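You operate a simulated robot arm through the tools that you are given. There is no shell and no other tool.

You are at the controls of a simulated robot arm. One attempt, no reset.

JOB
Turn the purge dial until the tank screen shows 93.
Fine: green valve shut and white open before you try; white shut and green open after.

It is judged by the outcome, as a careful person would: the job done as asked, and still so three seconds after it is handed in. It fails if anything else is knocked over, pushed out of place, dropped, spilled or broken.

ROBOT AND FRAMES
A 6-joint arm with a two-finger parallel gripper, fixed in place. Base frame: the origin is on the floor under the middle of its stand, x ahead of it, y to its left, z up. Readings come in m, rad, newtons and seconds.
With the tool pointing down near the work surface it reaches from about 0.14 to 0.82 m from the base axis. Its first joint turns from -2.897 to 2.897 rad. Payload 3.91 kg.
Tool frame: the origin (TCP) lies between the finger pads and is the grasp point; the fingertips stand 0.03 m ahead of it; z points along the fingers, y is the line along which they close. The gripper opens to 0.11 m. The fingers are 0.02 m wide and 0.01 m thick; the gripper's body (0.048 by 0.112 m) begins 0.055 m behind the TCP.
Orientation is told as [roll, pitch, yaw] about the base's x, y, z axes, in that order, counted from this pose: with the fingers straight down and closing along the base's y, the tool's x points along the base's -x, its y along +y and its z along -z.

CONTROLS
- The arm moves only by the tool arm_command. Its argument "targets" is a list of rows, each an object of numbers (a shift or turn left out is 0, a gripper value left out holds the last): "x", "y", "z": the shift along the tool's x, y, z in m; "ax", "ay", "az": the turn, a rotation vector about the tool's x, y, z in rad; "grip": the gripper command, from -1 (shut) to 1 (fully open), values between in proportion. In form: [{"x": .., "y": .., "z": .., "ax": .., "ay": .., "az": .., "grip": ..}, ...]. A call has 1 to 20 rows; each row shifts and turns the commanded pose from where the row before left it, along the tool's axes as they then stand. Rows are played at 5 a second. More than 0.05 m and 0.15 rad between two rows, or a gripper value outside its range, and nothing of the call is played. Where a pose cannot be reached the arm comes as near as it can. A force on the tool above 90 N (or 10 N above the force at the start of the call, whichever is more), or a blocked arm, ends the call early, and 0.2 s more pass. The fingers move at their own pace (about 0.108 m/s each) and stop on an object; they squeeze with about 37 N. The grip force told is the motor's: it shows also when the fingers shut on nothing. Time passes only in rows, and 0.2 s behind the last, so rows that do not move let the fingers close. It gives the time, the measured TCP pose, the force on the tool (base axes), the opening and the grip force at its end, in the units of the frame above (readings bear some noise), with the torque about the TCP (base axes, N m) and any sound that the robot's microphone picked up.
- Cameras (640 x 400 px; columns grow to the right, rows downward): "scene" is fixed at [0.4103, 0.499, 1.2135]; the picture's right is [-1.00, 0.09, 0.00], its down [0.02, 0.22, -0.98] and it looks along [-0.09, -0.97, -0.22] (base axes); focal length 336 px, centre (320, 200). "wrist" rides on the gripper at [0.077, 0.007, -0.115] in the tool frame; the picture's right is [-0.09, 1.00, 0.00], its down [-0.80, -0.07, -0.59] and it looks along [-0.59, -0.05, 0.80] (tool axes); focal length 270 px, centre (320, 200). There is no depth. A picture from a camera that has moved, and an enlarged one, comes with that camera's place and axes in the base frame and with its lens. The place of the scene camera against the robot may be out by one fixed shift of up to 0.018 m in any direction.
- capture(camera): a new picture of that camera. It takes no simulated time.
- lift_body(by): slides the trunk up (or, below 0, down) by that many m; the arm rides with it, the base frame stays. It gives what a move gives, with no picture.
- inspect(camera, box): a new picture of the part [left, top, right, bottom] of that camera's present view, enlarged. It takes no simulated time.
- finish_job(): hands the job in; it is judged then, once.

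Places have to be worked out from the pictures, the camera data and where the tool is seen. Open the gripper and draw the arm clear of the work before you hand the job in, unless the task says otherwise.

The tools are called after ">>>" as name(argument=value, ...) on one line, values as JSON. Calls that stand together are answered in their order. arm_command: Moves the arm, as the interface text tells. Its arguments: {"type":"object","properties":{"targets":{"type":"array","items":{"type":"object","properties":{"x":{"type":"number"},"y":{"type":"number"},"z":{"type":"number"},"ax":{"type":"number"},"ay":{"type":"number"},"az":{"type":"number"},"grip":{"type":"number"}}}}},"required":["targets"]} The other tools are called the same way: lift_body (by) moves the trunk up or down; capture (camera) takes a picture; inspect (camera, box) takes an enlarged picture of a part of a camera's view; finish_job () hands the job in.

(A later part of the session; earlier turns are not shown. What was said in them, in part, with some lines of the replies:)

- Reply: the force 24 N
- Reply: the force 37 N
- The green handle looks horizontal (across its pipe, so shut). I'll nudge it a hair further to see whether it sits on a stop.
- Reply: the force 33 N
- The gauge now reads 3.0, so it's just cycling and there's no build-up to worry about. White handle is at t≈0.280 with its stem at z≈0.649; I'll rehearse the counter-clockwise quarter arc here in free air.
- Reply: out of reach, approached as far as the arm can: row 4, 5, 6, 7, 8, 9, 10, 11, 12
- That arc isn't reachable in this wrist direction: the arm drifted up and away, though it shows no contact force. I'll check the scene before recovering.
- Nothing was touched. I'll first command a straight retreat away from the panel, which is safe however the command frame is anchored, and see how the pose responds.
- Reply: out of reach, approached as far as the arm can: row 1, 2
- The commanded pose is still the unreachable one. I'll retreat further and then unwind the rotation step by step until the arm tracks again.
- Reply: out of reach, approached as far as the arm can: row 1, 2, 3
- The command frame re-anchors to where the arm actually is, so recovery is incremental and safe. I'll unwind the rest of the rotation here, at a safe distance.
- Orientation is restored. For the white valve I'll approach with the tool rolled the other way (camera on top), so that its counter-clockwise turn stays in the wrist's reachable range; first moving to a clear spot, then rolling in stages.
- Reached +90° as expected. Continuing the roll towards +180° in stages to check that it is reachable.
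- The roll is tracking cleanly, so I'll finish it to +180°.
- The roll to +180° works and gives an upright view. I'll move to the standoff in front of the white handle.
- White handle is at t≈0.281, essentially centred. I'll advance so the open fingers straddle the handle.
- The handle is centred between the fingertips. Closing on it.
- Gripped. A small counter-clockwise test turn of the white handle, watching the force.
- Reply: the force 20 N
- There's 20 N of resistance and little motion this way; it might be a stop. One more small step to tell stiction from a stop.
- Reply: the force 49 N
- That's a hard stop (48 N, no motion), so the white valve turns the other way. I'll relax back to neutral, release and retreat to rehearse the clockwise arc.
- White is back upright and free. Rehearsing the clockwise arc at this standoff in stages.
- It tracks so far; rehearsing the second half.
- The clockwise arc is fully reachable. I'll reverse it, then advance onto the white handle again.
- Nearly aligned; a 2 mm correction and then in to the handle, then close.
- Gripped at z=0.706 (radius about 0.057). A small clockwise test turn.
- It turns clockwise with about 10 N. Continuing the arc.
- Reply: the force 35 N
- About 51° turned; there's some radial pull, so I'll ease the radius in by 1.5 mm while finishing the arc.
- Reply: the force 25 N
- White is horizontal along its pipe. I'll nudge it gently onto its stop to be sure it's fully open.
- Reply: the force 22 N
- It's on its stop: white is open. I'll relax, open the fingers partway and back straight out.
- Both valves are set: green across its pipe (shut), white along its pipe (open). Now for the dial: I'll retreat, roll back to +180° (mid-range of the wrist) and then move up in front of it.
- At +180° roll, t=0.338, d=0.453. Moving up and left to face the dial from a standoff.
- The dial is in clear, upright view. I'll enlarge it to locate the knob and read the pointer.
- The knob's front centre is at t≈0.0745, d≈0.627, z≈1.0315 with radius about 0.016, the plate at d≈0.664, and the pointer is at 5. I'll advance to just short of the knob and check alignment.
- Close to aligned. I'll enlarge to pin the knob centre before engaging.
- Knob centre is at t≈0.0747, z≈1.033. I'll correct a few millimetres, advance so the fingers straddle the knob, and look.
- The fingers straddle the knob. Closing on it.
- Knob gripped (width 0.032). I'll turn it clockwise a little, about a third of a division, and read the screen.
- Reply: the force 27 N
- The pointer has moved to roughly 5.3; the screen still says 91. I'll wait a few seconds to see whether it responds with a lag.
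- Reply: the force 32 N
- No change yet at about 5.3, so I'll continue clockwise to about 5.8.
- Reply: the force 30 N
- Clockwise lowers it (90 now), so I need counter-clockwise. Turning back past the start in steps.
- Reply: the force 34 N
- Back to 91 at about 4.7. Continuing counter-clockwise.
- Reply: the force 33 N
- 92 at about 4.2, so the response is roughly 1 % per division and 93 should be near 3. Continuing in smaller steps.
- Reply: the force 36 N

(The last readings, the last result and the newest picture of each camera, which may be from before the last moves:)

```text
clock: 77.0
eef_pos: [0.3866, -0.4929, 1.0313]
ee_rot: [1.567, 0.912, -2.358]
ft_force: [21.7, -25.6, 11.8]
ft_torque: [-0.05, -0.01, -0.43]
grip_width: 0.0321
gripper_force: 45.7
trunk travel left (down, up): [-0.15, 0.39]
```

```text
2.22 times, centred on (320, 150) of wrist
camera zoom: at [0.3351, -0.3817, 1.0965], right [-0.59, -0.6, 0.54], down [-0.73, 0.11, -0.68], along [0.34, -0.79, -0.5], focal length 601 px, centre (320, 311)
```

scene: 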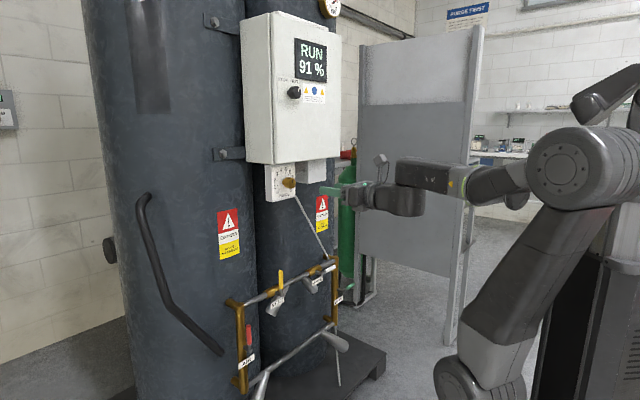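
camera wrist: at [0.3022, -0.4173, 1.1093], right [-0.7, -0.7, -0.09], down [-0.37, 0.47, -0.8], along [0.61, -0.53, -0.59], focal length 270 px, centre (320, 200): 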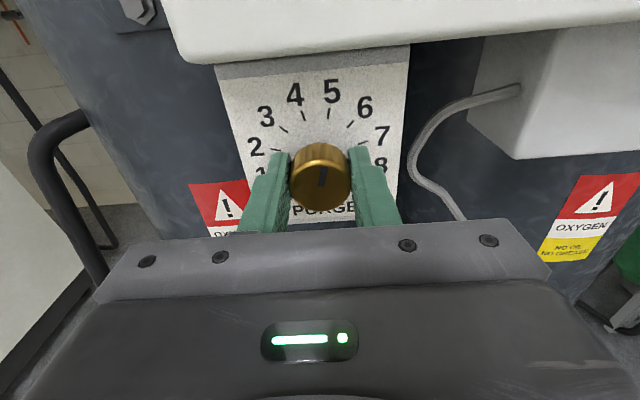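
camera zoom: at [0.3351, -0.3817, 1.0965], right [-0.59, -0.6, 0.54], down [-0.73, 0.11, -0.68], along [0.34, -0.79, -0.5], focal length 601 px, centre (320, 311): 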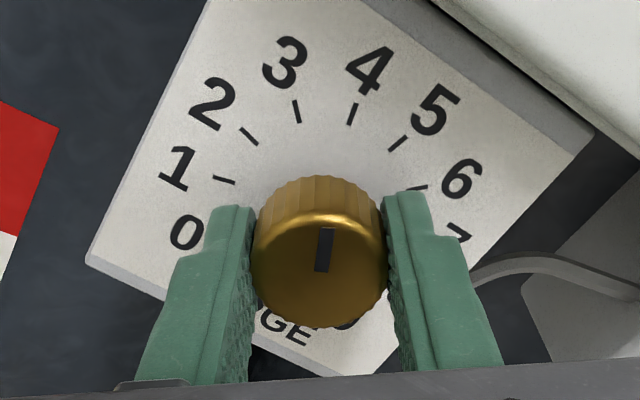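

Pointer about 3.7, still 92. Turning on towards 3.2.

>>> arm_command(targets=[{"az": -0.13}, {"az": -0.13}, {}, {}, {}])

>>> inspect(camera="scene", box=[260, 0, 350, 80])

```text
clock: 78.2
eef_pos: [0.3869, -0.4924, 1.0323]
ee_rot: [1.567, 0.652, -2.357]
ft_force: [19.8, -25.3, 14.9]
ft_torque: [-0.14, -0.08, -0.53]
grip_width: 0.0321
gripper_force: 45.2
trunk travel left (down, up): [-0.15, 0.39]
```

```text
5.00 times, centred on (305, 40) of scene
camera zoom: at [0.4103, 0.499, 1.2135], right [-1.0, 0.09, 0.0], down [0.02, 0.22, -0.98], along [-0.09, -0.97, -0.22], focal length 1680 px, centre (395, 1000)
```

zoom: 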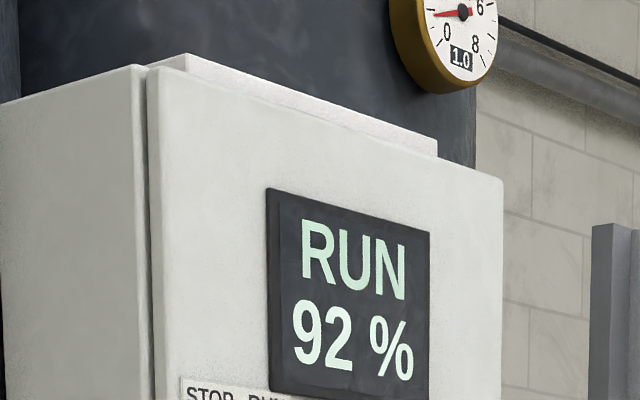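

Still 92 at about 3.2. I'll wait three seconds to see if the reading is lagging.

>>> arm_command(targets=[{}, {}, {}, {}, {}, {}, {}, {}, {}, {}, {}, {}, {}, {}, {}])

>>> inspect(camera="scene", box=[260, 0, 350, 80])

>>> inspect(camera="wrist", box=[200, 60, 440, 240])

```text
clock: 81.4
eef_pos: [0.3851, -0.4932, 1.0325]
ee_rot: [1.567, 0.653, -2.358]
ft_force: [19.4, -24.7, 14.5]
ft_torque: [-0.31, -0.32, -0.26]
grip_width: 0.0323
gripper_force: 44.9
trunk travel left (down, up): [-0.15, 0.39]
```

```text
5.00 times, centred on (305, 40) of scene
camera zoom: at [0.4103, 0.499, 1.2135], right [-1.0, 0.09, 0.0], down [0.02, 0.22, -0.98], along [-0.09, -0.97, -0.22], focal length 1680 px, centre (395, 1000)
```

zoom: 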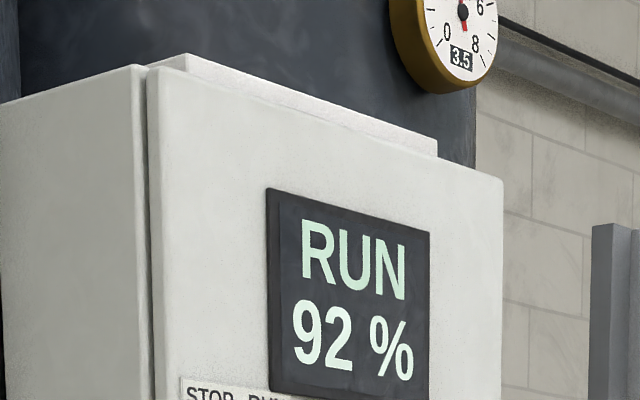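

```text
2.22 times, centred on (320, 150) of wrist
camera zoom: at [0.3454, -0.3706, 1.0836], right [-0.48, -0.48, 0.74], down [-0.84, 0.0, -0.54], along [0.26, -0.88, -0.4], focal length 601 px, centre (320, 311)
```

zoom: 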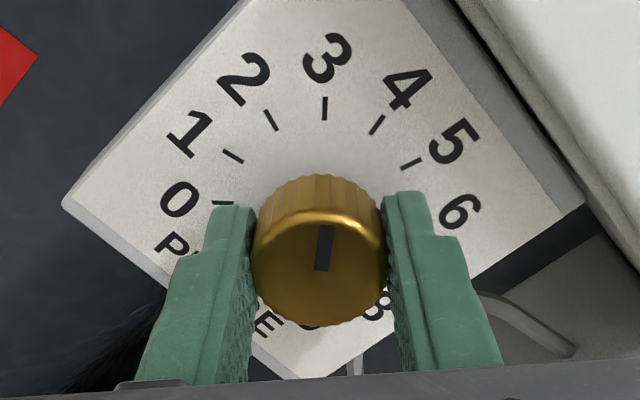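

Stable at 92, so no lag; I need to keep turning counter-clockwise.

>>> arm_command(targets=[{"az": -0.13}, {"az": -0.13}, {}, {}, {}, {}])

>>> inspect(camera="scene", box=[260, 0, 350, 80])

```text
clock: 82.8
eef_pos: [0.3859, -0.492, 1.0317]
ee_rot: [1.567, 0.393, -2.358]
ft_force: [11.9, -17.5, 1.2]
ft_torque: [-0.48, -0.48, 0.11]
grip_width: 0.0321
gripper_force: 44.3
trunk travel left (down, up): [-0.15, 0.39]
```

```text
5.00 times, centred on (305, 40) of scene
camera zoom: at [0.4103, 0.499, 1.2135], right [-1.0, 0.09, 0.0], down [0.02, 0.22, -0.98], along [-0.09, -0.97, -0.22], focal length 1680 px, centre (395, 1000)
```

zoom: 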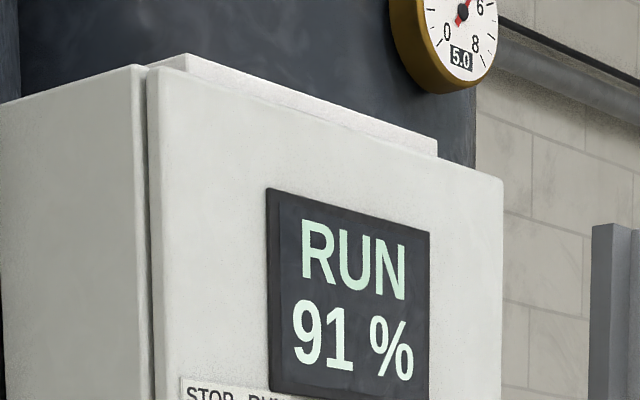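

It dropped to 91 at about 2.7, so the response has a peak somewhere between 3.2 and 4.2. I'll scan back clockwise through that range in finer steps.

>>> arm_command(targets=[{"az": 0.11}, {"az": 0.11}, {"az": 0.11}, {}, {}, {}, {}])

>>> inspect(camera="scene", box=[260, 0, 350, 80])

>>> inspect(camera="wrist", box=[200, 60, 440, 240])

```text
clock: 84.4
eef_pos: [0.3848, -0.4922, 1.0324]
ee_rot: [1.565, 0.723, -2.36]
ft_force: [4.1, -7.1, -17.8]
ft_torque: [-0.57, -0.53, 0.18]
grip_width: 0.0321
gripper_force: 45.3
trunk travel left (down, up): [-0.15, 0.39]
```

```text
5.00 times, centred on (305, 40) of scene
camera zoom: at [0.4103, 0.499, 1.2135], right [-1.0, 0.09, 0.0], down [0.02, 0.22, -0.98], along [-0.09, -0.97, -0.22], focal length 1680 px, centre (395, 1000)
```

zoom: 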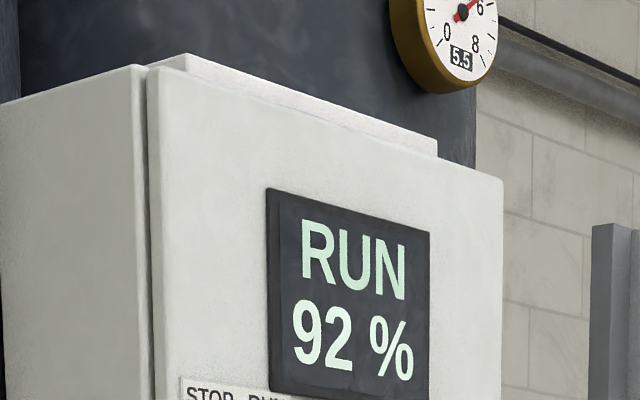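

```text
2.22 times, centred on (320, 150) of wrist
camera zoom: at [0.3428, -0.3734, 1.0878], right [-0.51, -0.52, 0.69], down [-0.81, 0.03, -0.58], along [0.28, -0.86, -0.43], focal length 601 px, centre (320, 311)
```

zoom: 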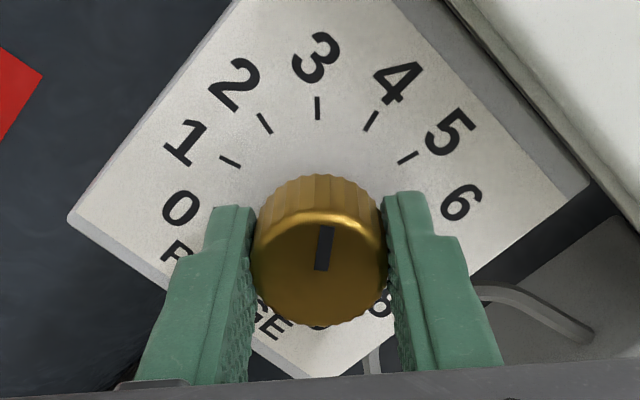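

92 at about 3.35. Next fine step clockwise.

>>> arm_command(targets=[{"az": 0.09}, {}, {}, {}, {}])

>>> inspect(camera="scene", box=[270, 30, 340, 90])

```text
clock: 85.6
eef_pos: [0.3866, -0.4922, 1.0315]
ee_rot: [1.563, 0.813, -2.361]
ft_force: [-1.0, -0.4, -26.1]
ft_torque: [-0.31, -0.25, -0.15]
grip_width: 0.0322
gripper_force: 45.3
trunk travel left (down, up): [-0.15, 0.39]
```

```text
6.67 times, centred on (305, 60) of scene
camera zoom: at [0.4103, 0.499, 1.2135], right [-1.0, 0.09, 0.0], down [0.02, 0.22, -0.98], along [-0.09, -0.97, -0.22], focal length 2240 px, centre (420, 1133)
```

zoom: 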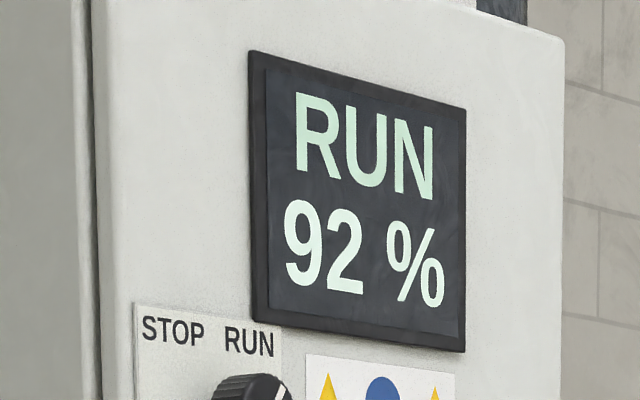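

92 at about 3.5. Next step.

>>> arm_command(targets=[{"az": 0.08}, {}, {}, {}, {}])

>>> inspect(camera="scene", box=[270, 30, 340, 90])

```text
clock: 86.8
eef_pos: [0.3855, -0.4928, 1.0316]
ee_rot: [1.564, 0.894, -2.361]
ft_force: [1.9, 2.2, -25.9]
ft_torque: [0.19, 0.21, -0.92]
grip_width: 0.0322
gripper_force: 45.4
trunk travel left (down, up): [-0.15, 0.39]
```

```text
6.67 times, centred on (305, 60) of scene
camera zoom: at [0.4103, 0.499, 1.2135], right [-1.0, 0.09, 0.0], down [0.02, 0.22, -0.98], along [-0.09, -0.97, -0.22], focal length 2240 px, centre (420, 1133)
```

zoom: 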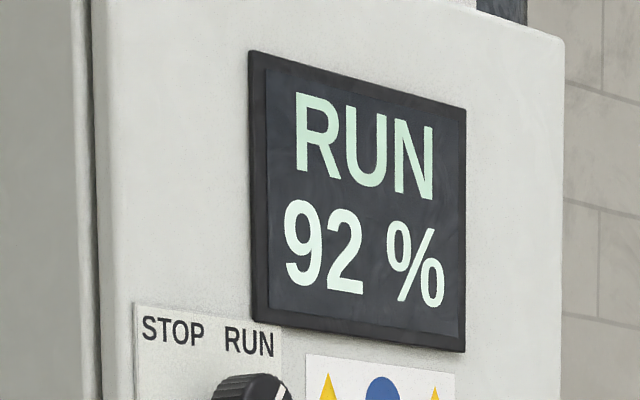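

Still 92 at about 3.7. Continuing the fine scan.

>>> arm_command(targets=[{"az": 0.08}, {}, {}, {}, {}])

>>> inspect(camera="scene", box=[270, 30, 340, 90])

>>> inspect(camera="wrist", box=[200, 60, 440, 240])

```text
clock: 88.0
eef_pos: [0.3859, -0.4919, 1.0314]
ee_rot: [1.564, 0.972, -2.358]
ft_force: [2.0, 2.0, -24.4]
ft_torque: [0.17, 0.19, -0.67]
grip_width: 0.0321
gripper_force: 45.1
trunk travel left (down, up): [-0.15, 0.39]
```

```text
6.67 times, centred on (305, 60) of scene
camera zoom: at [0.4103, 0.499, 1.2135], right [-1.0, 0.09, 0.0], down [0.02, 0.22, -0.98], along [-0.09, -0.97, -0.22], focal length 2240 px, centre (420, 1133)
```

zoom: 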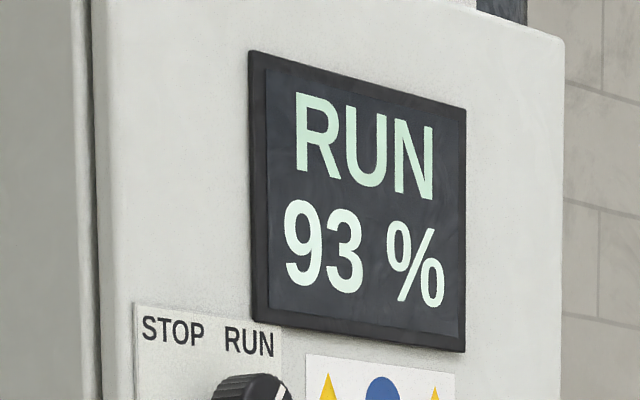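

```text
2.22 times, centred on (320, 150) of wrist
camera zoom: at [0.3319, -0.3842, 1.099], right [-0.62, -0.62, 0.49], down [-0.7, 0.14, -0.7], along [0.36, -0.77, -0.52], focal length 601 px, centre (320, 311)
```

zoom: 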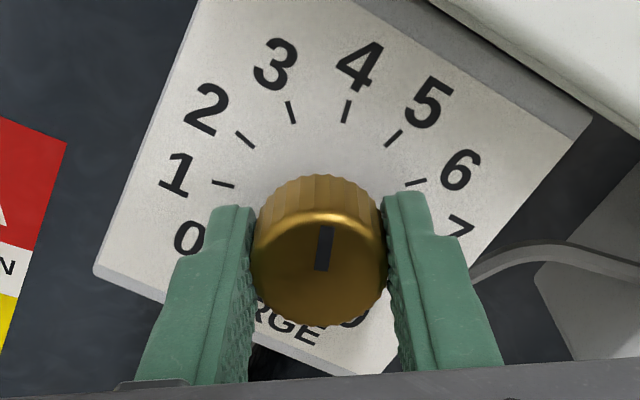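

93 appears at about 3.85. I'll probe how wide the 93 band is so that I can leave the dial in its middle.

>>> arm_command(targets=[{"az": 0.05}, {}, {}, {}, {}])

>>> inspect(camera="scene", box=[270, 30, 340, 90])

```text
clock: 89.2
eef_pos: [0.386, -0.4915, 1.0324]
ee_rot: [1.564, 1.024, -2.363]
ft_force: [-5.3, 3.2, -26.1]
ft_torque: [-0.28, -0.3, 0.08]
grip_width: 0.0319
gripper_force: 44.8
trunk travel left (down, up): [-0.15, 0.39]
```

```text
6.67 times, centred on (305, 60) of scene
camera zoom: at [0.4103, 0.499, 1.2135], right [-1.0, 0.09, 0.0], down [0.02, 0.22, -0.98], along [-0.09, -0.97, -0.22], focal length 2240 px, centre (420, 1133)
```

zoom: 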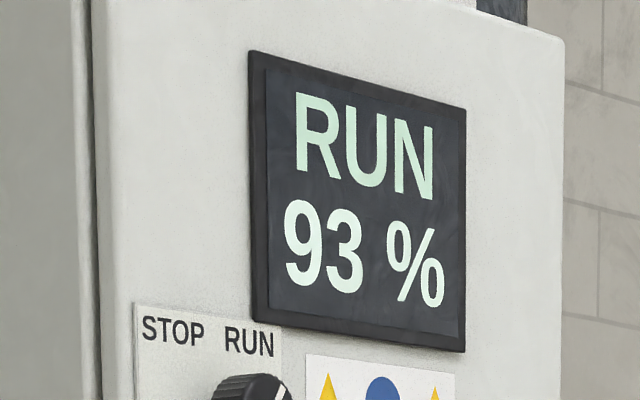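

Still 93. One more small step.

>>> arm_command(targets=[{"az": 0.05}, {}, {}, {}, {}])

>>> inspect(camera="scene", box=[270, 30, 340, 90])

```text
clock: 90.4
eef_pos: [0.3857, -0.4921, 1.0318]
ee_rot: [1.565, 1.073, -2.363]
ft_force: [2.1, -1.8, -18.6]
ft_torque: [0.61, 0.59, -0.89]
grip_width: 0.032
gripper_force: 45.6
trunk travel left (down, up): [-0.15, 0.39]
```

```text
6.67 times, centred on (305, 60) of scene
camera zoom: at [0.4103, 0.499, 1.2135], right [-1.0, 0.09, 0.0], down [0.02, 0.22, -0.98], along [-0.09, -0.97, -0.22], focal length 2240 px, centre (420, 1133)
```

zoom: 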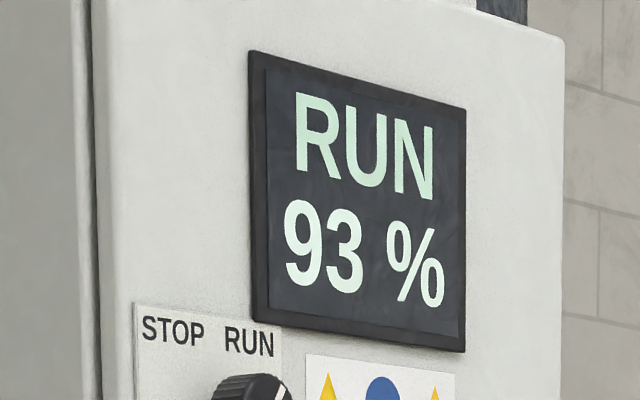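

Still 93; one more step to find the upper edge.

>>> arm_command(targets=[{"az": 0.05}, {}, {}, {}, {}])

>>> inspect(camera="scene", box=[270, 30, 340, 90])

```text
clock: 91.6
eef_pos: [0.3859, -0.4924, 1.0309]
ee_rot: [1.566, 1.122, -2.362]
ft_force: [-1.2, -1.1, -17.6]
ft_torque: [0.2, 0.17, -0.4]
grip_width: 0.0321
gripper_force: 44.9
trunk travel left (down, up): [-0.15, 0.39]
```

```text
6.67 times, centred on (305, 60) of scene
camera zoom: at [0.4103, 0.499, 1.2135], right [-1.0, 0.09, 0.0], down [0.02, 0.22, -0.98], along [-0.09, -0.97, -0.22], focal length 2240 px, centre (420, 1133)
```

zoom: 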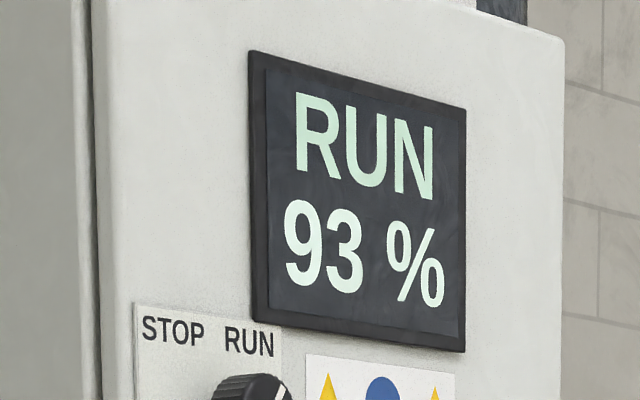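

Still 93 at -0.45 rad, and -0.40 read 92 earlier, so the band runs from about -0.64 to -0.42. I'll set the dial to its middle and wait to confirm it's steady.

>>> arm_command(targets=[{"az": -0.08}, {}, {}, {}, {}, {}, {}, {}, {}, {}, {}, {}, {}, {}, {}, {}])

>>> inspect(camera="scene", box=[260, 0, 350, 80])

>>> inspect(camera="wrist", box=[200, 60, 440, 240])

```text
clock: 95.0
eef_pos: [0.3857, -0.4927, 1.0318]
ee_rot: [1.565, 1.044, -2.361]
ft_force: [-3.4, -2.0, -21.2]
ft_torque: [0.22, 0.21, -0.54]
grip_width: 0.0319
gripper_force: 45.1
trunk travel left (down, up): [-0.15, 0.39]
```

```text
5.00 times, centred on (305, 40) of scene
camera zoom: at [0.4103, 0.499, 1.2135], right [-1.0, 0.09, 0.0], down [0.02, 0.22, -0.98], along [-0.09, -0.97, -0.22], focal length 1680 px, centre (395, 1000)
```

zoom: 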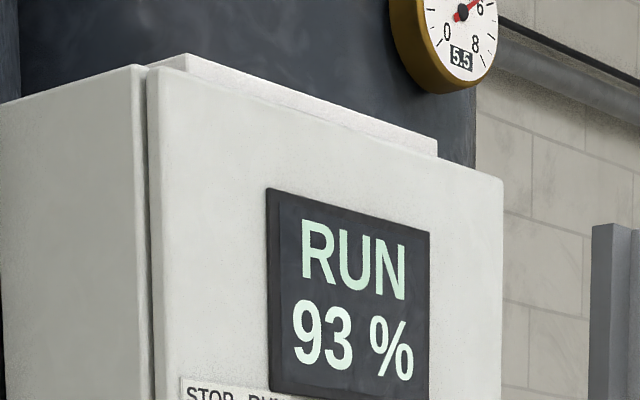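

```text
2.22 times, centred on (320, 150) of wrist
camera zoom: at [0.3286, -0.3875, 1.1014], right [-0.64, -0.64, 0.43], down [-0.66, 0.18, -0.73], along [0.39, -0.75, -0.54], focal length 601 px, centre (320, 311)
```

zoom: 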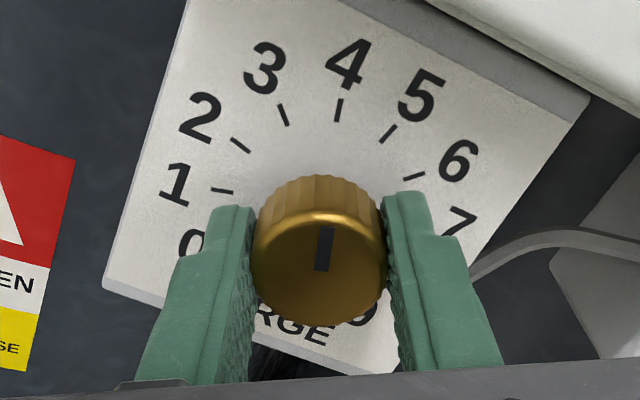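

Steady at 93 with the pointer at 4.0. I'll take the side load off, then open the fingers without rotating and back away.

>>> arm_command(targets=[{"x": -0.0013, "y": -0.0008}, {}, {"grip": 0.3}, {"grip": 0.3}, {"grip": 0.3}, {}])

>>> inspect(camera="scene", box=[260, 0, 350, 80])

>>> inspect(camera="wrist", box=[200, 60, 440, 240])

```text
clock: 96.4
eef_pos: [0.3842, -0.4909, 1.0329]
ee_rot: [1.57, 1.042, -2.356]
ft_force: [-0.1, -1.2, 0.3]
ft_torque: [0.04, 0.03, 0.03]
grip_width: 0.0711
gripper_force: 0.1
trunk travel left (down, up): [-0.15, 0.39]
```

```text
5.00 times, centred on (305, 40) of scene
camera zoom: at [0.4103, 0.499, 1.2135], right [-1.0, 0.09, 0.0], down [0.02, 0.22, -0.98], along [-0.09, -0.97, -0.22], focal length 1680 px, centre (395, 1000)
```

zoom: 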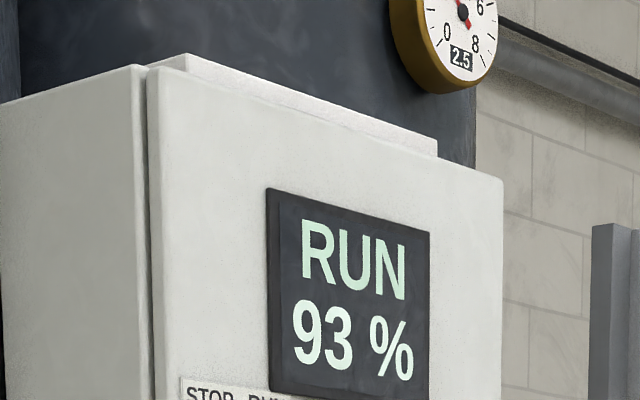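

```text
2.22 times, centred on (320, 150) of wrist
camera zoom: at [0.3277, -0.3863, 1.1019], right [-0.64, -0.64, 0.43], down [-0.66, 0.18, -0.73], along [0.39, -0.75, -0.54], focal length 601 px, centre (320, 311)
```

zoom: 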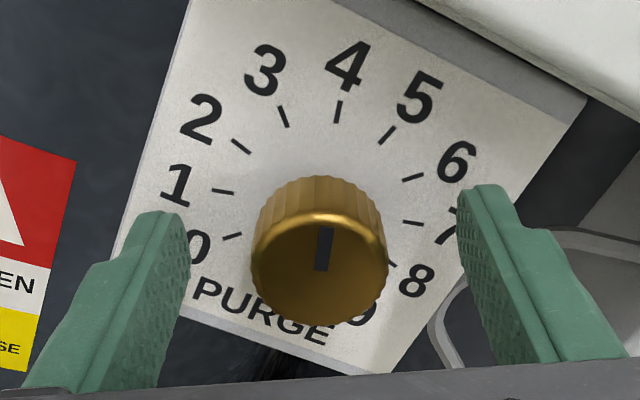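

The dial stayed put and the screen still reads 93. I'll back straight away from the knob and roll towards +270° for the white handle.

>>> arm_command(targets=[{"z": -0.034}, {"z": -0.034}, {"z": -0.034}, {"z": -0.034}, {"z": -0.034}, {"az": 0.14}, {"az": 0.14}, {"az": 0.14}, {"az": 0.14}, {"az": 0.14}, {"az": 0.14}, {"az": 0.14}, {}])

>>> capture(camera="scene")

```text
clock: 99.2
eef_pos: [0.2654, -0.3701, 1.0312]
ee_rot: [-1.571, 1.118, 0.788]
ft_force: [-0.2, -0.1, -0.3]
ft_torque: [0.02, -0.01, -0.05]
grip_width: 0.0714
gripper_force: 0.1
trunk travel left (down, up): [-0.15, 0.39]
```

```text
taken
```

scene: 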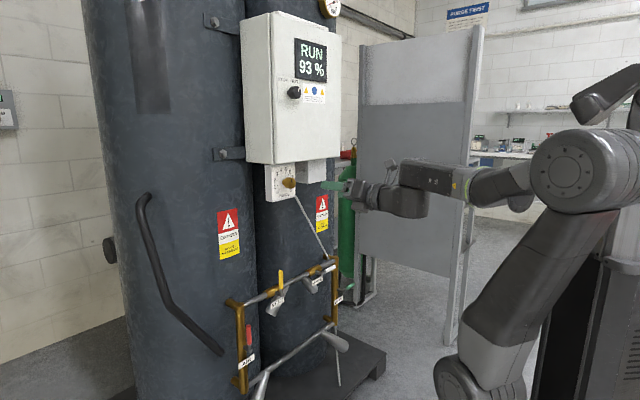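

Clear of the dial; screen 93. I'll move down to the white valve's height at the same standoff, then finish the roll to +270°.

>>> arm_command(targets=[{"x": -0.0228, "y": 0.0404}, {"x": -0.0228, "y": 0.0404}, {"x": -0.0228, "y": 0.0404}, {"x": -0.0228, "y": 0.0404}, {"x": -0.0228, "y": 0.0404}, {"x": -0.0228, "y": 0.0404}, {"x": -0.0228, "y": 0.0404}, {"x": -0.0228, "y": 0.0404}, {"x": -0.0228, "y": 0.0404}, {"x": -0.0228, "y": 0.0404}, {"az": 0.14}, {"az": 0.14}, {"az": 0.14}, {"az": 0.14}, {}])

```text
clock: 102.4
eef_pos: [0.0771, -0.5585, 0.6506]
ee_rot: [-1.569, 0.56, 0.788]
ft_force: [-1.6, 0.5, 0.4]
ft_torque: [0.01, -0.01, 0.03]
grip_width: 0.0715
gripper_force: 0.1
trunk travel left (down, up): [-0.15, 0.39]
```

On track. Finishing the roll and looking at the white handle.

>>> arm_command(targets=[{"az": 0.14}, {"az": 0.14}, {"az": 0.14}, {"az": 0.14}, {"z": 0.035}, {"z": 0.035}, {"z": 0.03}, {}])

>>> capture(camera="wrist")

>>> inspect(camera="scene", box=[280, 220, 440, 320])

```text
clock: 104.2
eef_pos: [0.148, -0.63, 0.6497]
ee_rot: [-1.571, -0.001, 0.785]
ft_force: [0.0, 0.5, 0.6]
ft_torque: [-0.01, 0.04, -0.02]
grip_width: 0.0715
gripper_force: 0.0
trunk travel left (down, up): [-0.15, 0.39]
```

```text
taken
camera wrist: at [0.0131, -0.6028, 0.6425], right [0.06, 0.06, -1.0], down [0.15, 0.99, 0.07], along [0.99, -0.15, 0.05], focal length 270 px, centre (320, 200)
```

wrist: 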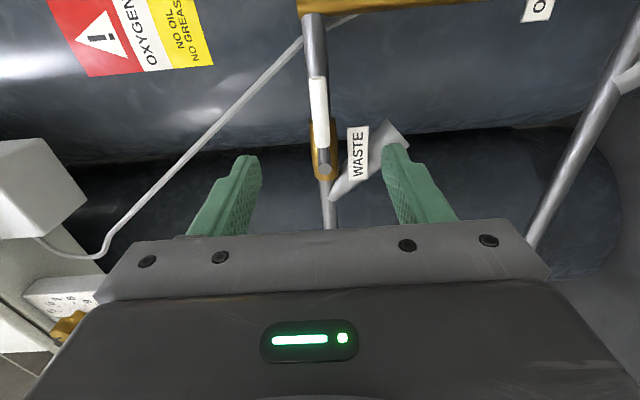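

```text
4.00 times, centred on (360, 270) of scene
camera zoom: at [0.4103, 0.499, 1.2135], right [-1.0, 0.09, 0.0], down [0.02, 0.22, -0.98], along [-0.09, -0.97, -0.22], focal length 1344 px, centre (160, -80)
```

zoom: 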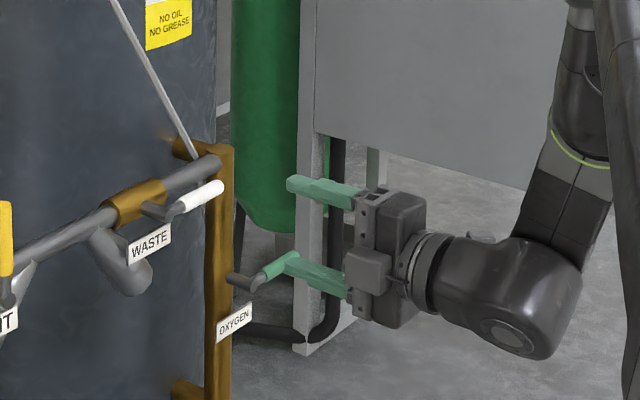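

White's handle is horizontal at z≈0.649, aligned with the gripper. I'll narrow the fingers slightly, advance onto it and close.

>>> arm_command(targets=[{"x": -0.0015, "y": 0.0005, "grip": -0.05}, {"z": 0.04}, {"z": 0.04}, {"z": 0.034}, {}])

>>> capture(camera="wrist")

>>> inspect(camera="scene", box=[280, 220, 440, 320])

```text
clock: 105.4
eef_pos: [0.2313, -0.7095, 0.6507]
ee_rot: [-1.571, 0.001, 0.784]
ft_force: [-0.2, -1.0, -0.7]
ft_torque: [-0.03, 0.02, 0.01]
grip_width: 0.0522
gripper_force: 0.1
trunk travel left (down, up): [-0.15, 0.39]
```

```text
taken
camera wrist: at [0.0957, -0.6825, 0.6427], right [0.06, 0.06, -1.0], down [0.15, 0.99, 0.07], along [0.99, -0.15, 0.05], focal length 270 px, centre (320, 200)
```

wrist: 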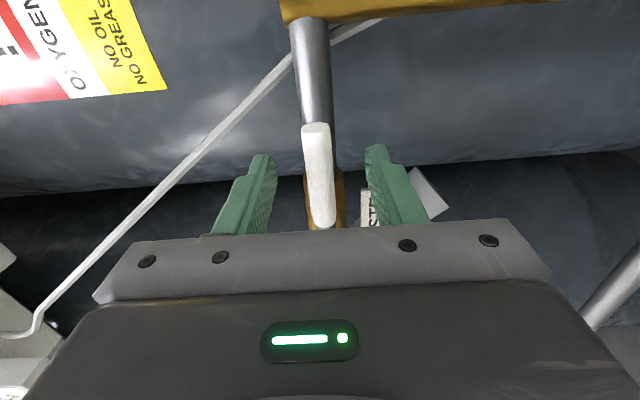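

```text
4.00 times, centred on (360, 270) of scene
camera zoom: at [0.4103, 0.499, 1.2135], right [-1.0, 0.09, 0.0], down [0.02, 0.22, -0.98], along [-0.09, -0.97, -0.22], focal length 1344 px, centre (160, -80)
```

zoom: 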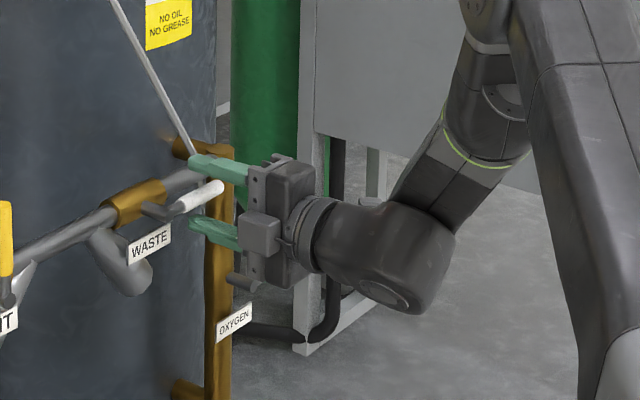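

The handle is centred between the fingers. Closing.

>>> arm_command(targets=[{"grip": -1}, {"grip": -1}, {"grip": -1}])

```text
clock: 106.2
eef_pos: [0.2312, -0.7079, 0.65]
ee_rot: [-1.57, -0.001, 0.785]
ft_force: [1.0, -1.2, 0.3]
ft_torque: [-0.02, 0.02, -0.1]
grip_width: 0.018
gripper_force: 45.0
trunk travel left (down, up): [-0.15, 0.39]
```

Gripped (0.018). Turning white counter-clockwise back towards vertical (shut).

>>> arm_command(targets=[{"x": -0.0006, "y": -0.00806, "az": -0.1428}, {"x": -0.0006, "y": -0.00806, "az": -0.1428}, {"x": -0.0006, "y": -0.00806, "az": -0.1428}, {"x": -0.0006, "y": -0.00806, "az": -0.1428}, {"x": -0.0006, "y": -0.00806, "az": -0.1428}])

```text
clock: 107.4
eef_pos: [0.2409, -0.7, 0.6883]
ee_rot: [-1.574, 0.715, 0.784]
ft_force: [7.2, -18.5, 12.4]
ft_torque: [0.03, -0.4, -0.19]
grip_width: 0.018
gripper_force: 45.4
trunk travel left (down, up): [-0.15, 0.39]
```

About 41° done with low forces. Finishing the turn to vertical.

>>> arm_command(targets=[{"x": -0.0006, "y": -0.00806, "az": -0.1428}, {"x": -0.0006, "y": -0.00806, "az": -0.1428}, {"x": -0.0006, "y": -0.00806, "az": -0.1428}, {"x": -0.0006, "y": -0.00806, "az": -0.1428}, {"x": -0.0006, "y": -0.00806, "az": -0.1428}, {"x": -0.0006, "y": -0.00806, "az": -0.1428}, {}])

>>> capture(camera="wrist")

>>> inspect(camera="scene", box=[280, 220, 440, 320])

```text
clock: 109.0
eef_pos: [0.2723, -0.668, 0.7079]
ee_rot: [1.835, 1.569, -2.089]
ft_force: [14.8, -22.8, 17.1]
ft_torque: [-0.36, -0.32, -0.08]
grip_width: 0.0179
gripper_force: 45.4
trunk travel left (down, up): [-0.15, 0.39]
```

```text
taken
camera wrist: at [0.1864, -0.5907, 0.7845], right [-0.7, -0.71, -0.09], down [-0.37, 0.47, -0.8], along [0.61, -0.53, -0.59], focal length 270 px, centre (320, 200)
```

wrist: 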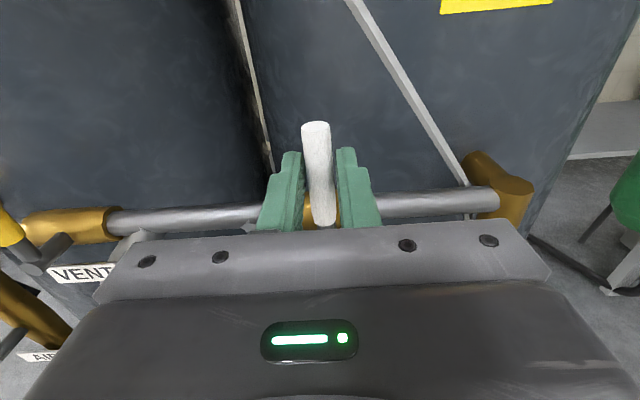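

```text
4.00 times, centred on (360, 270) of scene
camera zoom: at [0.4103, 0.499, 1.2135], right [-1.0, 0.09, 0.0], down [0.02, 0.22, -0.98], along [-0.09, -0.97, -0.22], focal length 1344 px, centre (160, -80)
```

zoom: 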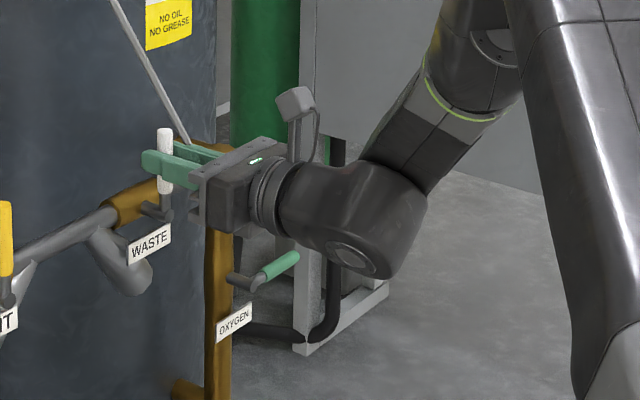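

White looks vertical again. A gentle nudge to make sure it's fully on its shut stop.

>>> arm_command(targets=[{"y": -0.0025, "az": -0.04}, {}])

```text
clock: 109.6
eef_pos: [0.2724, -0.6671, 0.7071]
ee_rot: [1.581, 1.534, -2.349]
ft_force: [8.1, -24.9, 17.5]
ft_torque: [0.45, -0.84, -0.17]
grip_width: 0.0183
gripper_force: 44.8
trunk travel left (down, up): [-0.15, 0.39]
```

It's on the stop: white is shut. Relaxing, releasing and retreating.

>>> arm_command(targets=[{"y": 0.0025, "az": 0.04, "grip": 0}, {"grip": 0}, {"grip": 0}, {"z": -0.035}, {"z": -0.035}, {"z": -0.035}, {"z": -0.035}, {}])

>>> capture(camera="wrist")

>>> capture(camera="scene")

```text
clock: 111.4
eef_pos: [0.172, -0.5676, 0.7067]
ee_rot: [-0.889, 1.571, 1.469]
ft_force: [0.0, 0.2, -0.6]
ft_torque: [-0.01, 0.01, 0.03]
grip_width: 0.0551
gripper_force: 0.1
trunk travel left (down, up): [-0.15, 0.39]
```

```text
taken
camera wrist: at [0.0867, -0.4913, 0.7833], right [-0.7, -0.7, -0.09], down [-0.37, 0.47, -0.8], along [0.61, -0.53, -0.59], focal length 270 px, centre (320, 200)
```

wrist: 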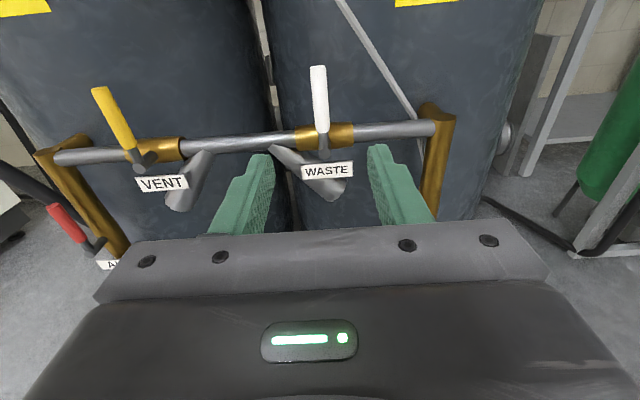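

```text
taken
```

scene: 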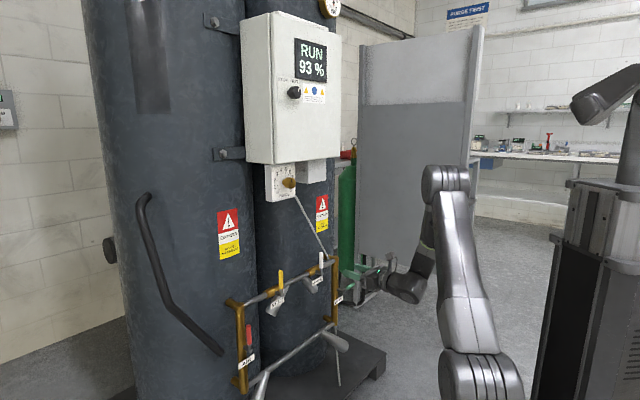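

White is shut and the screen holds 93. Now the green valve: retreat a bit, move over and roll to +90°.

>>> arm_command(targets=[{"z": -0.03}, {"z": -0.02}, {"x": -0.0313, "y": 0.033}, {"x": -0.0313, "y": 0.033}, {"x": -0.0313, "y": 0.033}, {"x": -0.0313, "y": 0.033}, {"x": -0.0313, "y": 0.033}, {"x": -0.0313, "y": 0.033}, {"az": -0.1428}, {"az": -0.1428}, {"az": -0.1428}, {"az": -0.1428}, {"az": -0.1428}, {}])

```text
clock: 114.4
eef_pos: [-0.0045, -0.6733, 0.5184]
ee_rot: [1.568, 0.857, -2.356]
ft_force: [-0.2, -0.5, 0.4]
ft_torque: [0.03, 0.01, -0.03]
grip_width: 0.0551
gripper_force: 0.2
trunk travel left (down, up): [-0.15, 0.39]
```

On track, so I'll complete the roll to +90° and look.

>>> arm_command(targets=[{"az": -0.1428}, {"az": -0.1428}, {"az": -0.1428}, {"az": -0.1428}, {"az": -0.1428}, {"az": -0.1428}, {"z": 0.04}, {"z": 0.04}, {}])

>>> capture(camera="wrist")

>>> inspect(camera="scene", box=[280, 220, 440, 320])

```text
clock: 116.4
eef_pos: [0.0525, -0.7281, 0.5183]
ee_rot: [1.572, -0.002, -2.355]
ft_force: [0.3, 0.6, -0.2]
ft_torque: [0.03, -0.01, -0.02]
grip_width: 0.055
gripper_force: 0.0
trunk travel left (down, up): [-0.15, 0.39]
```

```text
taken
camera wrist: at [0.0262, -0.5928, 0.5245], right [-0.06, -0.06, 1.0], down [-0.99, -0.15, -0.07], along [0.15, -0.99, -0.05], focal length 270 px, centre (320, 200)
```

wrist: 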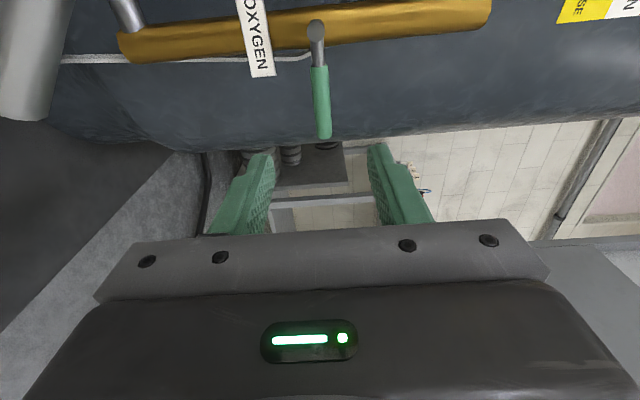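

```text
4.00 times, centred on (360, 270) of scene
camera zoom: at [0.4103, 0.499, 1.2135], right [-1.0, 0.09, 0.0], down [0.02, 0.22, -0.98], along [-0.09, -0.97, -0.22], focal length 1344 px, centre (160, -80)
```

zoom: 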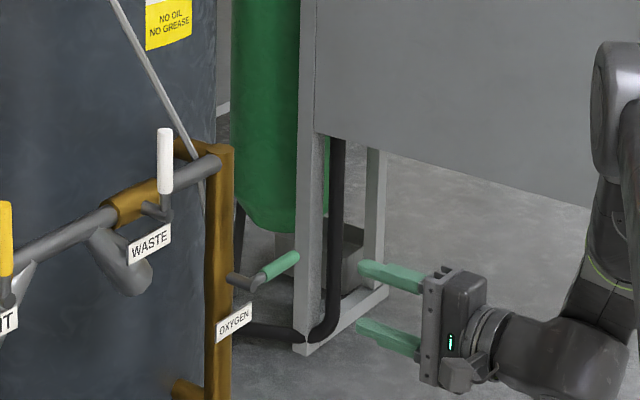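

White shows upright (shut). Green's handle is horizontal at z≈0.519, lined up with the gripper. Advancing onto it and closing.

>>> arm_command(targets=[{"y": 0.0007, "z": 0.04}, {"z": 0.04}, {"z": 0.033}, {}])

>>> capture(camera="wrist")

```text
clock: 117.4
eef_pos: [0.1295, -0.8068, 0.5166]
ee_rot: [1.57, 0.001, -2.356]
ft_force: [1.1, 0.6, -0.8]
ft_torque: [0.01, -0.01, 0.0]
grip_width: 0.0548
gripper_force: 0.1
trunk travel left (down, up): [-0.15, 0.39]
```

```text
taken
camera wrist: at [0.1033, -0.6707, 0.5229], right [-0.06, -0.06, 1.0], down [-0.99, -0.15, -0.07], along [0.15, -0.99, -0.05], focal length 270 px, centre (320, 200)
```

wrist: 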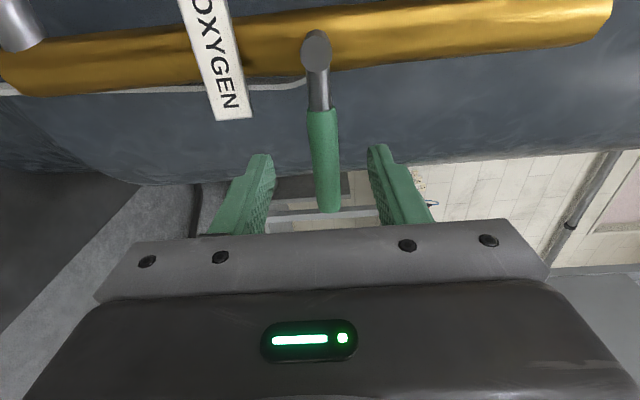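

The handle sits about 3 mm above centre; I'll correct that and close.

>>> arm_command(targets=[{"y": 0.0028}, {}, {"grip": -1}, {"grip": -1}, {"grip": -1}, {"grip": -1}])

```text
clock: 118.8
eef_pos: [0.1304, -0.8084, 0.5197]
ee_rot: [1.569, 0.002, -2.356]
ft_force: [1.3, -0.7, -1.3]
ft_torque: [-0.04, 0.07, -0.04]
grip_width: 0.018
gripper_force: 45.1
trunk travel left (down, up): [-0.15, 0.39]
```

Gripped. Turning green counter-clockwise back towards vertical (open).

>>> arm_command(targets=[{"x": 0.0006, "y": 0.00843, "az": -0.1428}, {"x": 0.0006, "y": 0.00843, "az": -0.1428}, {"x": 0.0006, "y": 0.00843, "az": -0.1428}, {"x": 0.0006, "y": 0.00843, "az": -0.1428}, {"x": 0.0006, "y": 0.00843, "az": -0.1428}])

```text
clock: 120.0
eef_pos: [0.1412, -0.7967, 0.5583]
ee_rot: [1.567, -0.713, -2.357]
ft_force: [-19.1, 17.9, -6.2]
ft_torque: [-0.18, 0.23, -0.16]
grip_width: 0.0179
gripper_force: 45.1
trunk travel left (down, up): [-0.15, 0.39]
```

Moving well at low force. Finishing the turn to vertical.

>>> arm_command(targets=[{"x": 0.0006, "y": 0.00843, "az": -0.1428}, {"x": 0.0006, "y": 0.00843, "az": -0.1428}, {"x": 0.0006, "y": 0.00843, "az": -0.1428}, {"x": 0.0006, "y": 0.00843, "az": -0.1428}, {"x": 0.0006, "y": 0.00843, "az": -0.1428}, {"x": 0.0006, "y": 0.00843, "az": -0.1428}, {}])

>>> capture(camera="wrist")

>>> inspect(camera="scene", box=[280, 220, 440, 320])

```text
clock: 121.6
eef_pos: [0.1737, -0.7668, 0.5794]
ee_rot: [0.562, -1.569, -1.349]
ft_force: [-22.5, 14.2, -15.8]
ft_torque: [0.14, 0.29, -0.1]
grip_width: 0.0176
gripper_force: 44.9
trunk travel left (down, up): [-0.15, 0.39]
```

```text
taken
camera wrist: at [0.0984, -0.6815, 0.5026], right [0.7, 0.7, 0.09], down [-0.47, 0.37, 0.8], along [0.53, -0.61, 0.59], focal length 270 px, centre (320, 200)
```

wrist: 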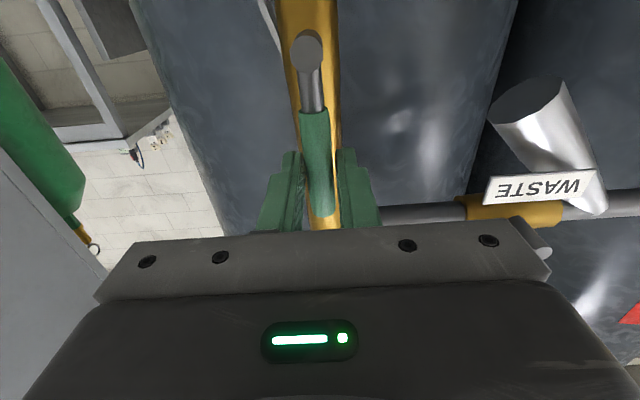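

```text
4.00 times, centred on (360, 270) of scene
camera zoom: at [0.4103, 0.499, 1.2135], right [-1.0, 0.09, 0.0], down [0.02, 0.22, -0.98], along [-0.09, -0.97, -0.22], focal length 1344 px, centre (160, -80)
```

zoom: 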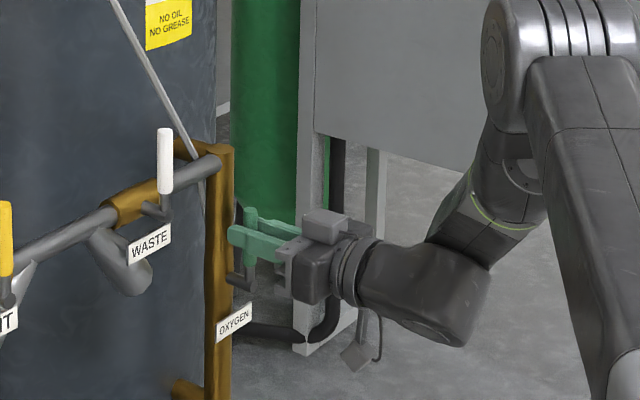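

Green is vertical again, along its pipe. A slight nudge to seat it on the open stop.

>>> arm_command(targets=[{"y": 0.0025, "az": -0.04}, {}])

```text
clock: 122.2
eef_pos: [0.1751, -0.7673, 0.5795]
ee_rot: [-1.51, -1.535, 0.721]
ft_force: [-24.2, 0.1, -18.8]
ft_torque: [0.81, -0.43, -0.27]
grip_width: 0.0181
gripper_force: 45.0
trunk travel left (down, up): [-0.15, 0.39]
```

It's seated on the stop: green is open. Relaxing, opening and retreating well clear.

>>> arm_command(targets=[{"y": -0.0025, "az": 0.04, "grip": 0.3}, {"grip": 0.3}, {"grip": 0.3}, {"z": -0.04}, {"z": -0.04}, {"z": -0.04}, {"z": -0.04}, {"z": -0.04}, {"z": -0.04}, {"grip": 1}, {}])

>>> capture(camera="wrist")

>>> capture(camera="scene")

>>> inspect(camera="scene", box=[210, 230, 370, 400])

>>> inspect(camera="scene", box=[230, 0, 350, 110])

```text
clock: 124.6
eef_pos: [0.0034, -0.5999, 0.5815]
ee_rot: [1.106, -1.568, -1.892]
ft_force: [-0.2, 0.3, -0.4]
ft_torque: [0.02, 0.0, 0.01]
grip_width: 0.11
gripper_force: 0.2
trunk travel left (down, up): [-0.15, 0.39]
```

```text
taken
camera wrist: at [-0.0728, -0.5141, 0.5042], right [0.7, 0.7, 0.09], down [-0.47, 0.37, 0.8], along [0.53, -0.61, 0.59], focal length 270 px, centre (320, 200)
```

wrist: 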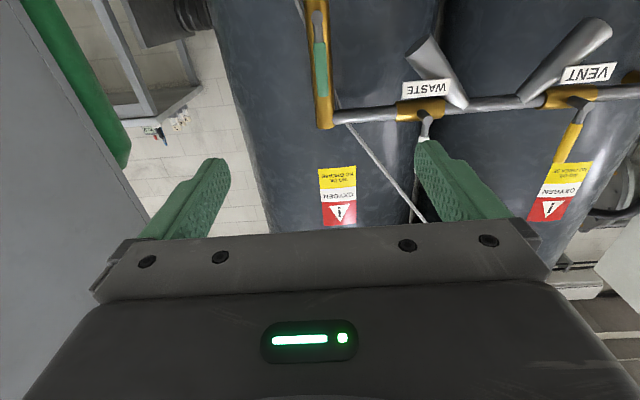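

```text
taken
```

scene: 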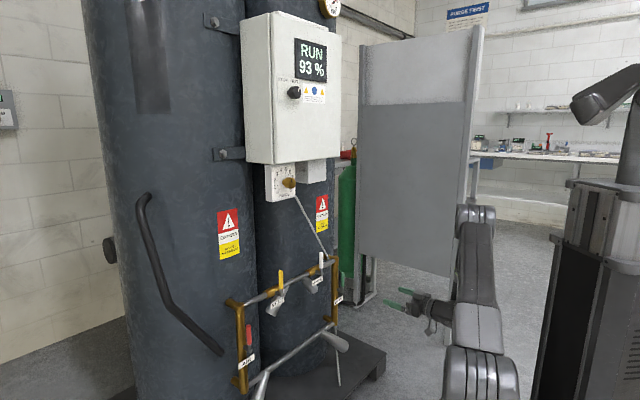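

```text
2.35 times, centred on (290, 315) of scene
camera zoom: at [0.4103, 0.499, 1.2135], right [-1.0, 0.09, 0.0], down [0.02, 0.22, -0.98], along [-0.09, -0.97, -0.22], focal length 790 px, centre (391, -71)
```

zoom: 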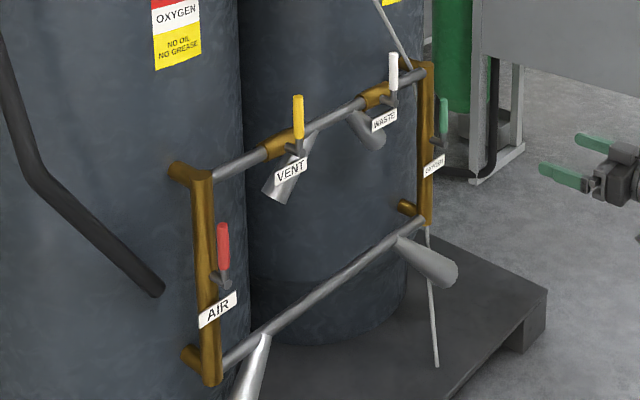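

```text
3.64 times, centred on (290, 55) of scene
camera zoom: at [0.4103, 0.499, 1.2135], right [-1.0, 0.09, 0.0], down [0.02, 0.22, -0.98], along [-0.09, -0.97, -0.22], focal length 1222 px, centre (429, 727)
```

zoom: 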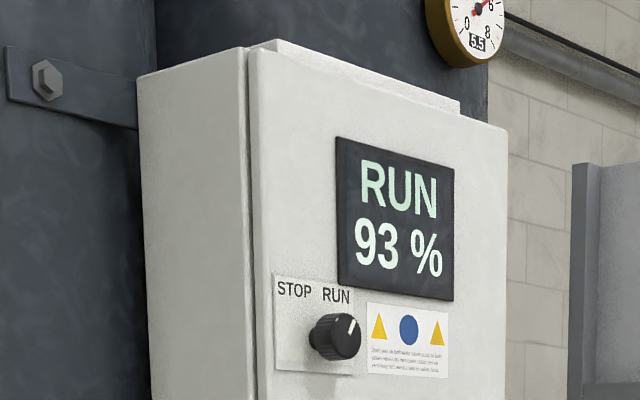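

All as asked: white is across its pipe (shut), green along its pipe (open), screen at 93, other valves untouched. I'll back off a little more and wait a few seconds to confirm the reading holds.

>>> arm_command(targets=[{"z": -0.03}, {"z": -0.03}, {}, {}, {}, {}, {}, {}, {}, {}, {}, {}, {}, {}, {}, {}, {}, {}, {}, {}])

>>> inspect(camera="scene", box=[260, 0, 350, 80])

>>> inspect(camera="scene", box=[255, 155, 325, 210])

>>> inspect(camera="scene", box=[300, 240, 360, 310])

```text
clock: 128.8
eef_pos: [-0.0371, -0.5594, 0.581]
ee_rot: [1.122, -1.569, -1.906]
ft_force: [0.2, 0.2, -0.1]
ft_torque: [-0.01, -0.01, 0.01]
grip_width: 0.1101
gripper_force: 0.1
trunk travel left (down, up): [-0.15, 0.39]
```

```text
5.00 times, centred on (305, 40) of scene
camera zoom: at [0.4103, 0.499, 1.2135], right [-1.0, 0.09, 0.0], down [0.02, 0.22, -0.98], along [-0.09, -0.97, -0.22], focal length 1680 px, centre (395, 1000)
```

zoom: 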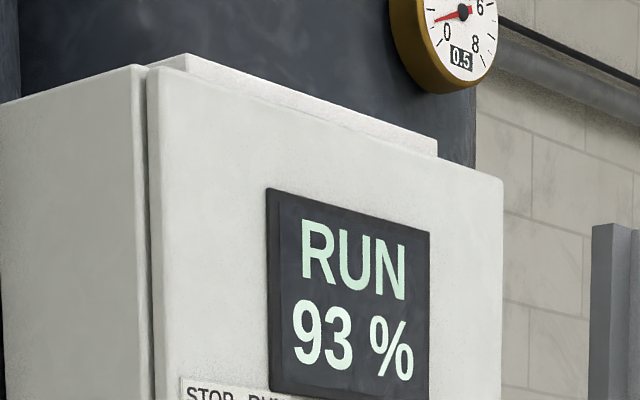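

```text
7.27 times, centred on (290, 182) of scene
camera zoom: at [0.4103, 0.499, 1.2135], right [-1.0, 0.09, 0.0], down [0.02, 0.22, -0.98], along [-0.09, -0.97, -0.22], focal length 2443 px, centre (538, 327)
```

zoom: 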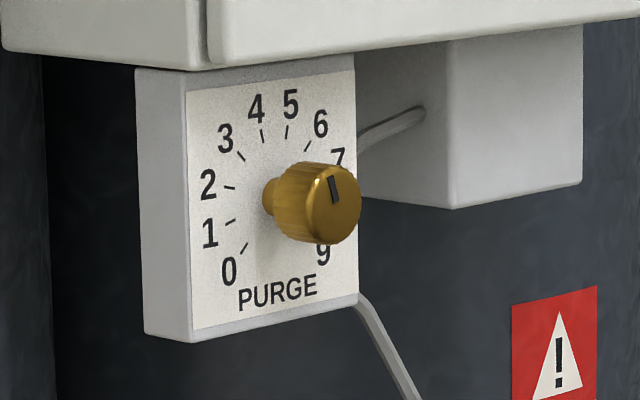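

```text
5.71 times, centred on (330, 275) of scene
camera zoom: at [0.4103, 0.499, 1.2135], right [-1.0, 0.09, 0.0], down [0.02, 0.22, -0.98], along [-0.09, -0.97, -0.22], focal length 1920 px, centre (263, -229)
```

zoom: 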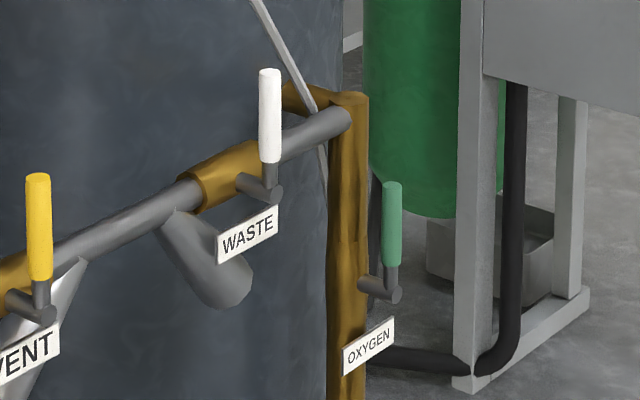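

The screen has held 93 through a full pressure cycle, white is shut, green is open, and the gripper is open and clear of the work. Handing the job in.

>>> finish_job()

```text
The job is handed in.
```

The tank screen shows 93 %, and I've handed the job in. The reading held after both valves were reset and the arm had backed away.

- **Before the dial:** I shut the green valve first, then opened the white one. At first I tried to turn white the wrong way and met its stop (about 48 N, no movement), then turned it the right way. It looked fine afterwards.
- **Dial:** the reading peaks near 4 on the dial and drops off on both sides, so turning further either way lowers it. I left the pointer at about 4, in the middle of the range that shows 93.
- **After the dial:** I shut white, then opened green. Each is fully turned, up against its stop.

The red and yellow valves and the STOP/RUN switch were not touched. While I was practising a turn clear of the panel, the arm hit its reach limit and drifted away from the work. It touched nothing, and I brought it back before going on.
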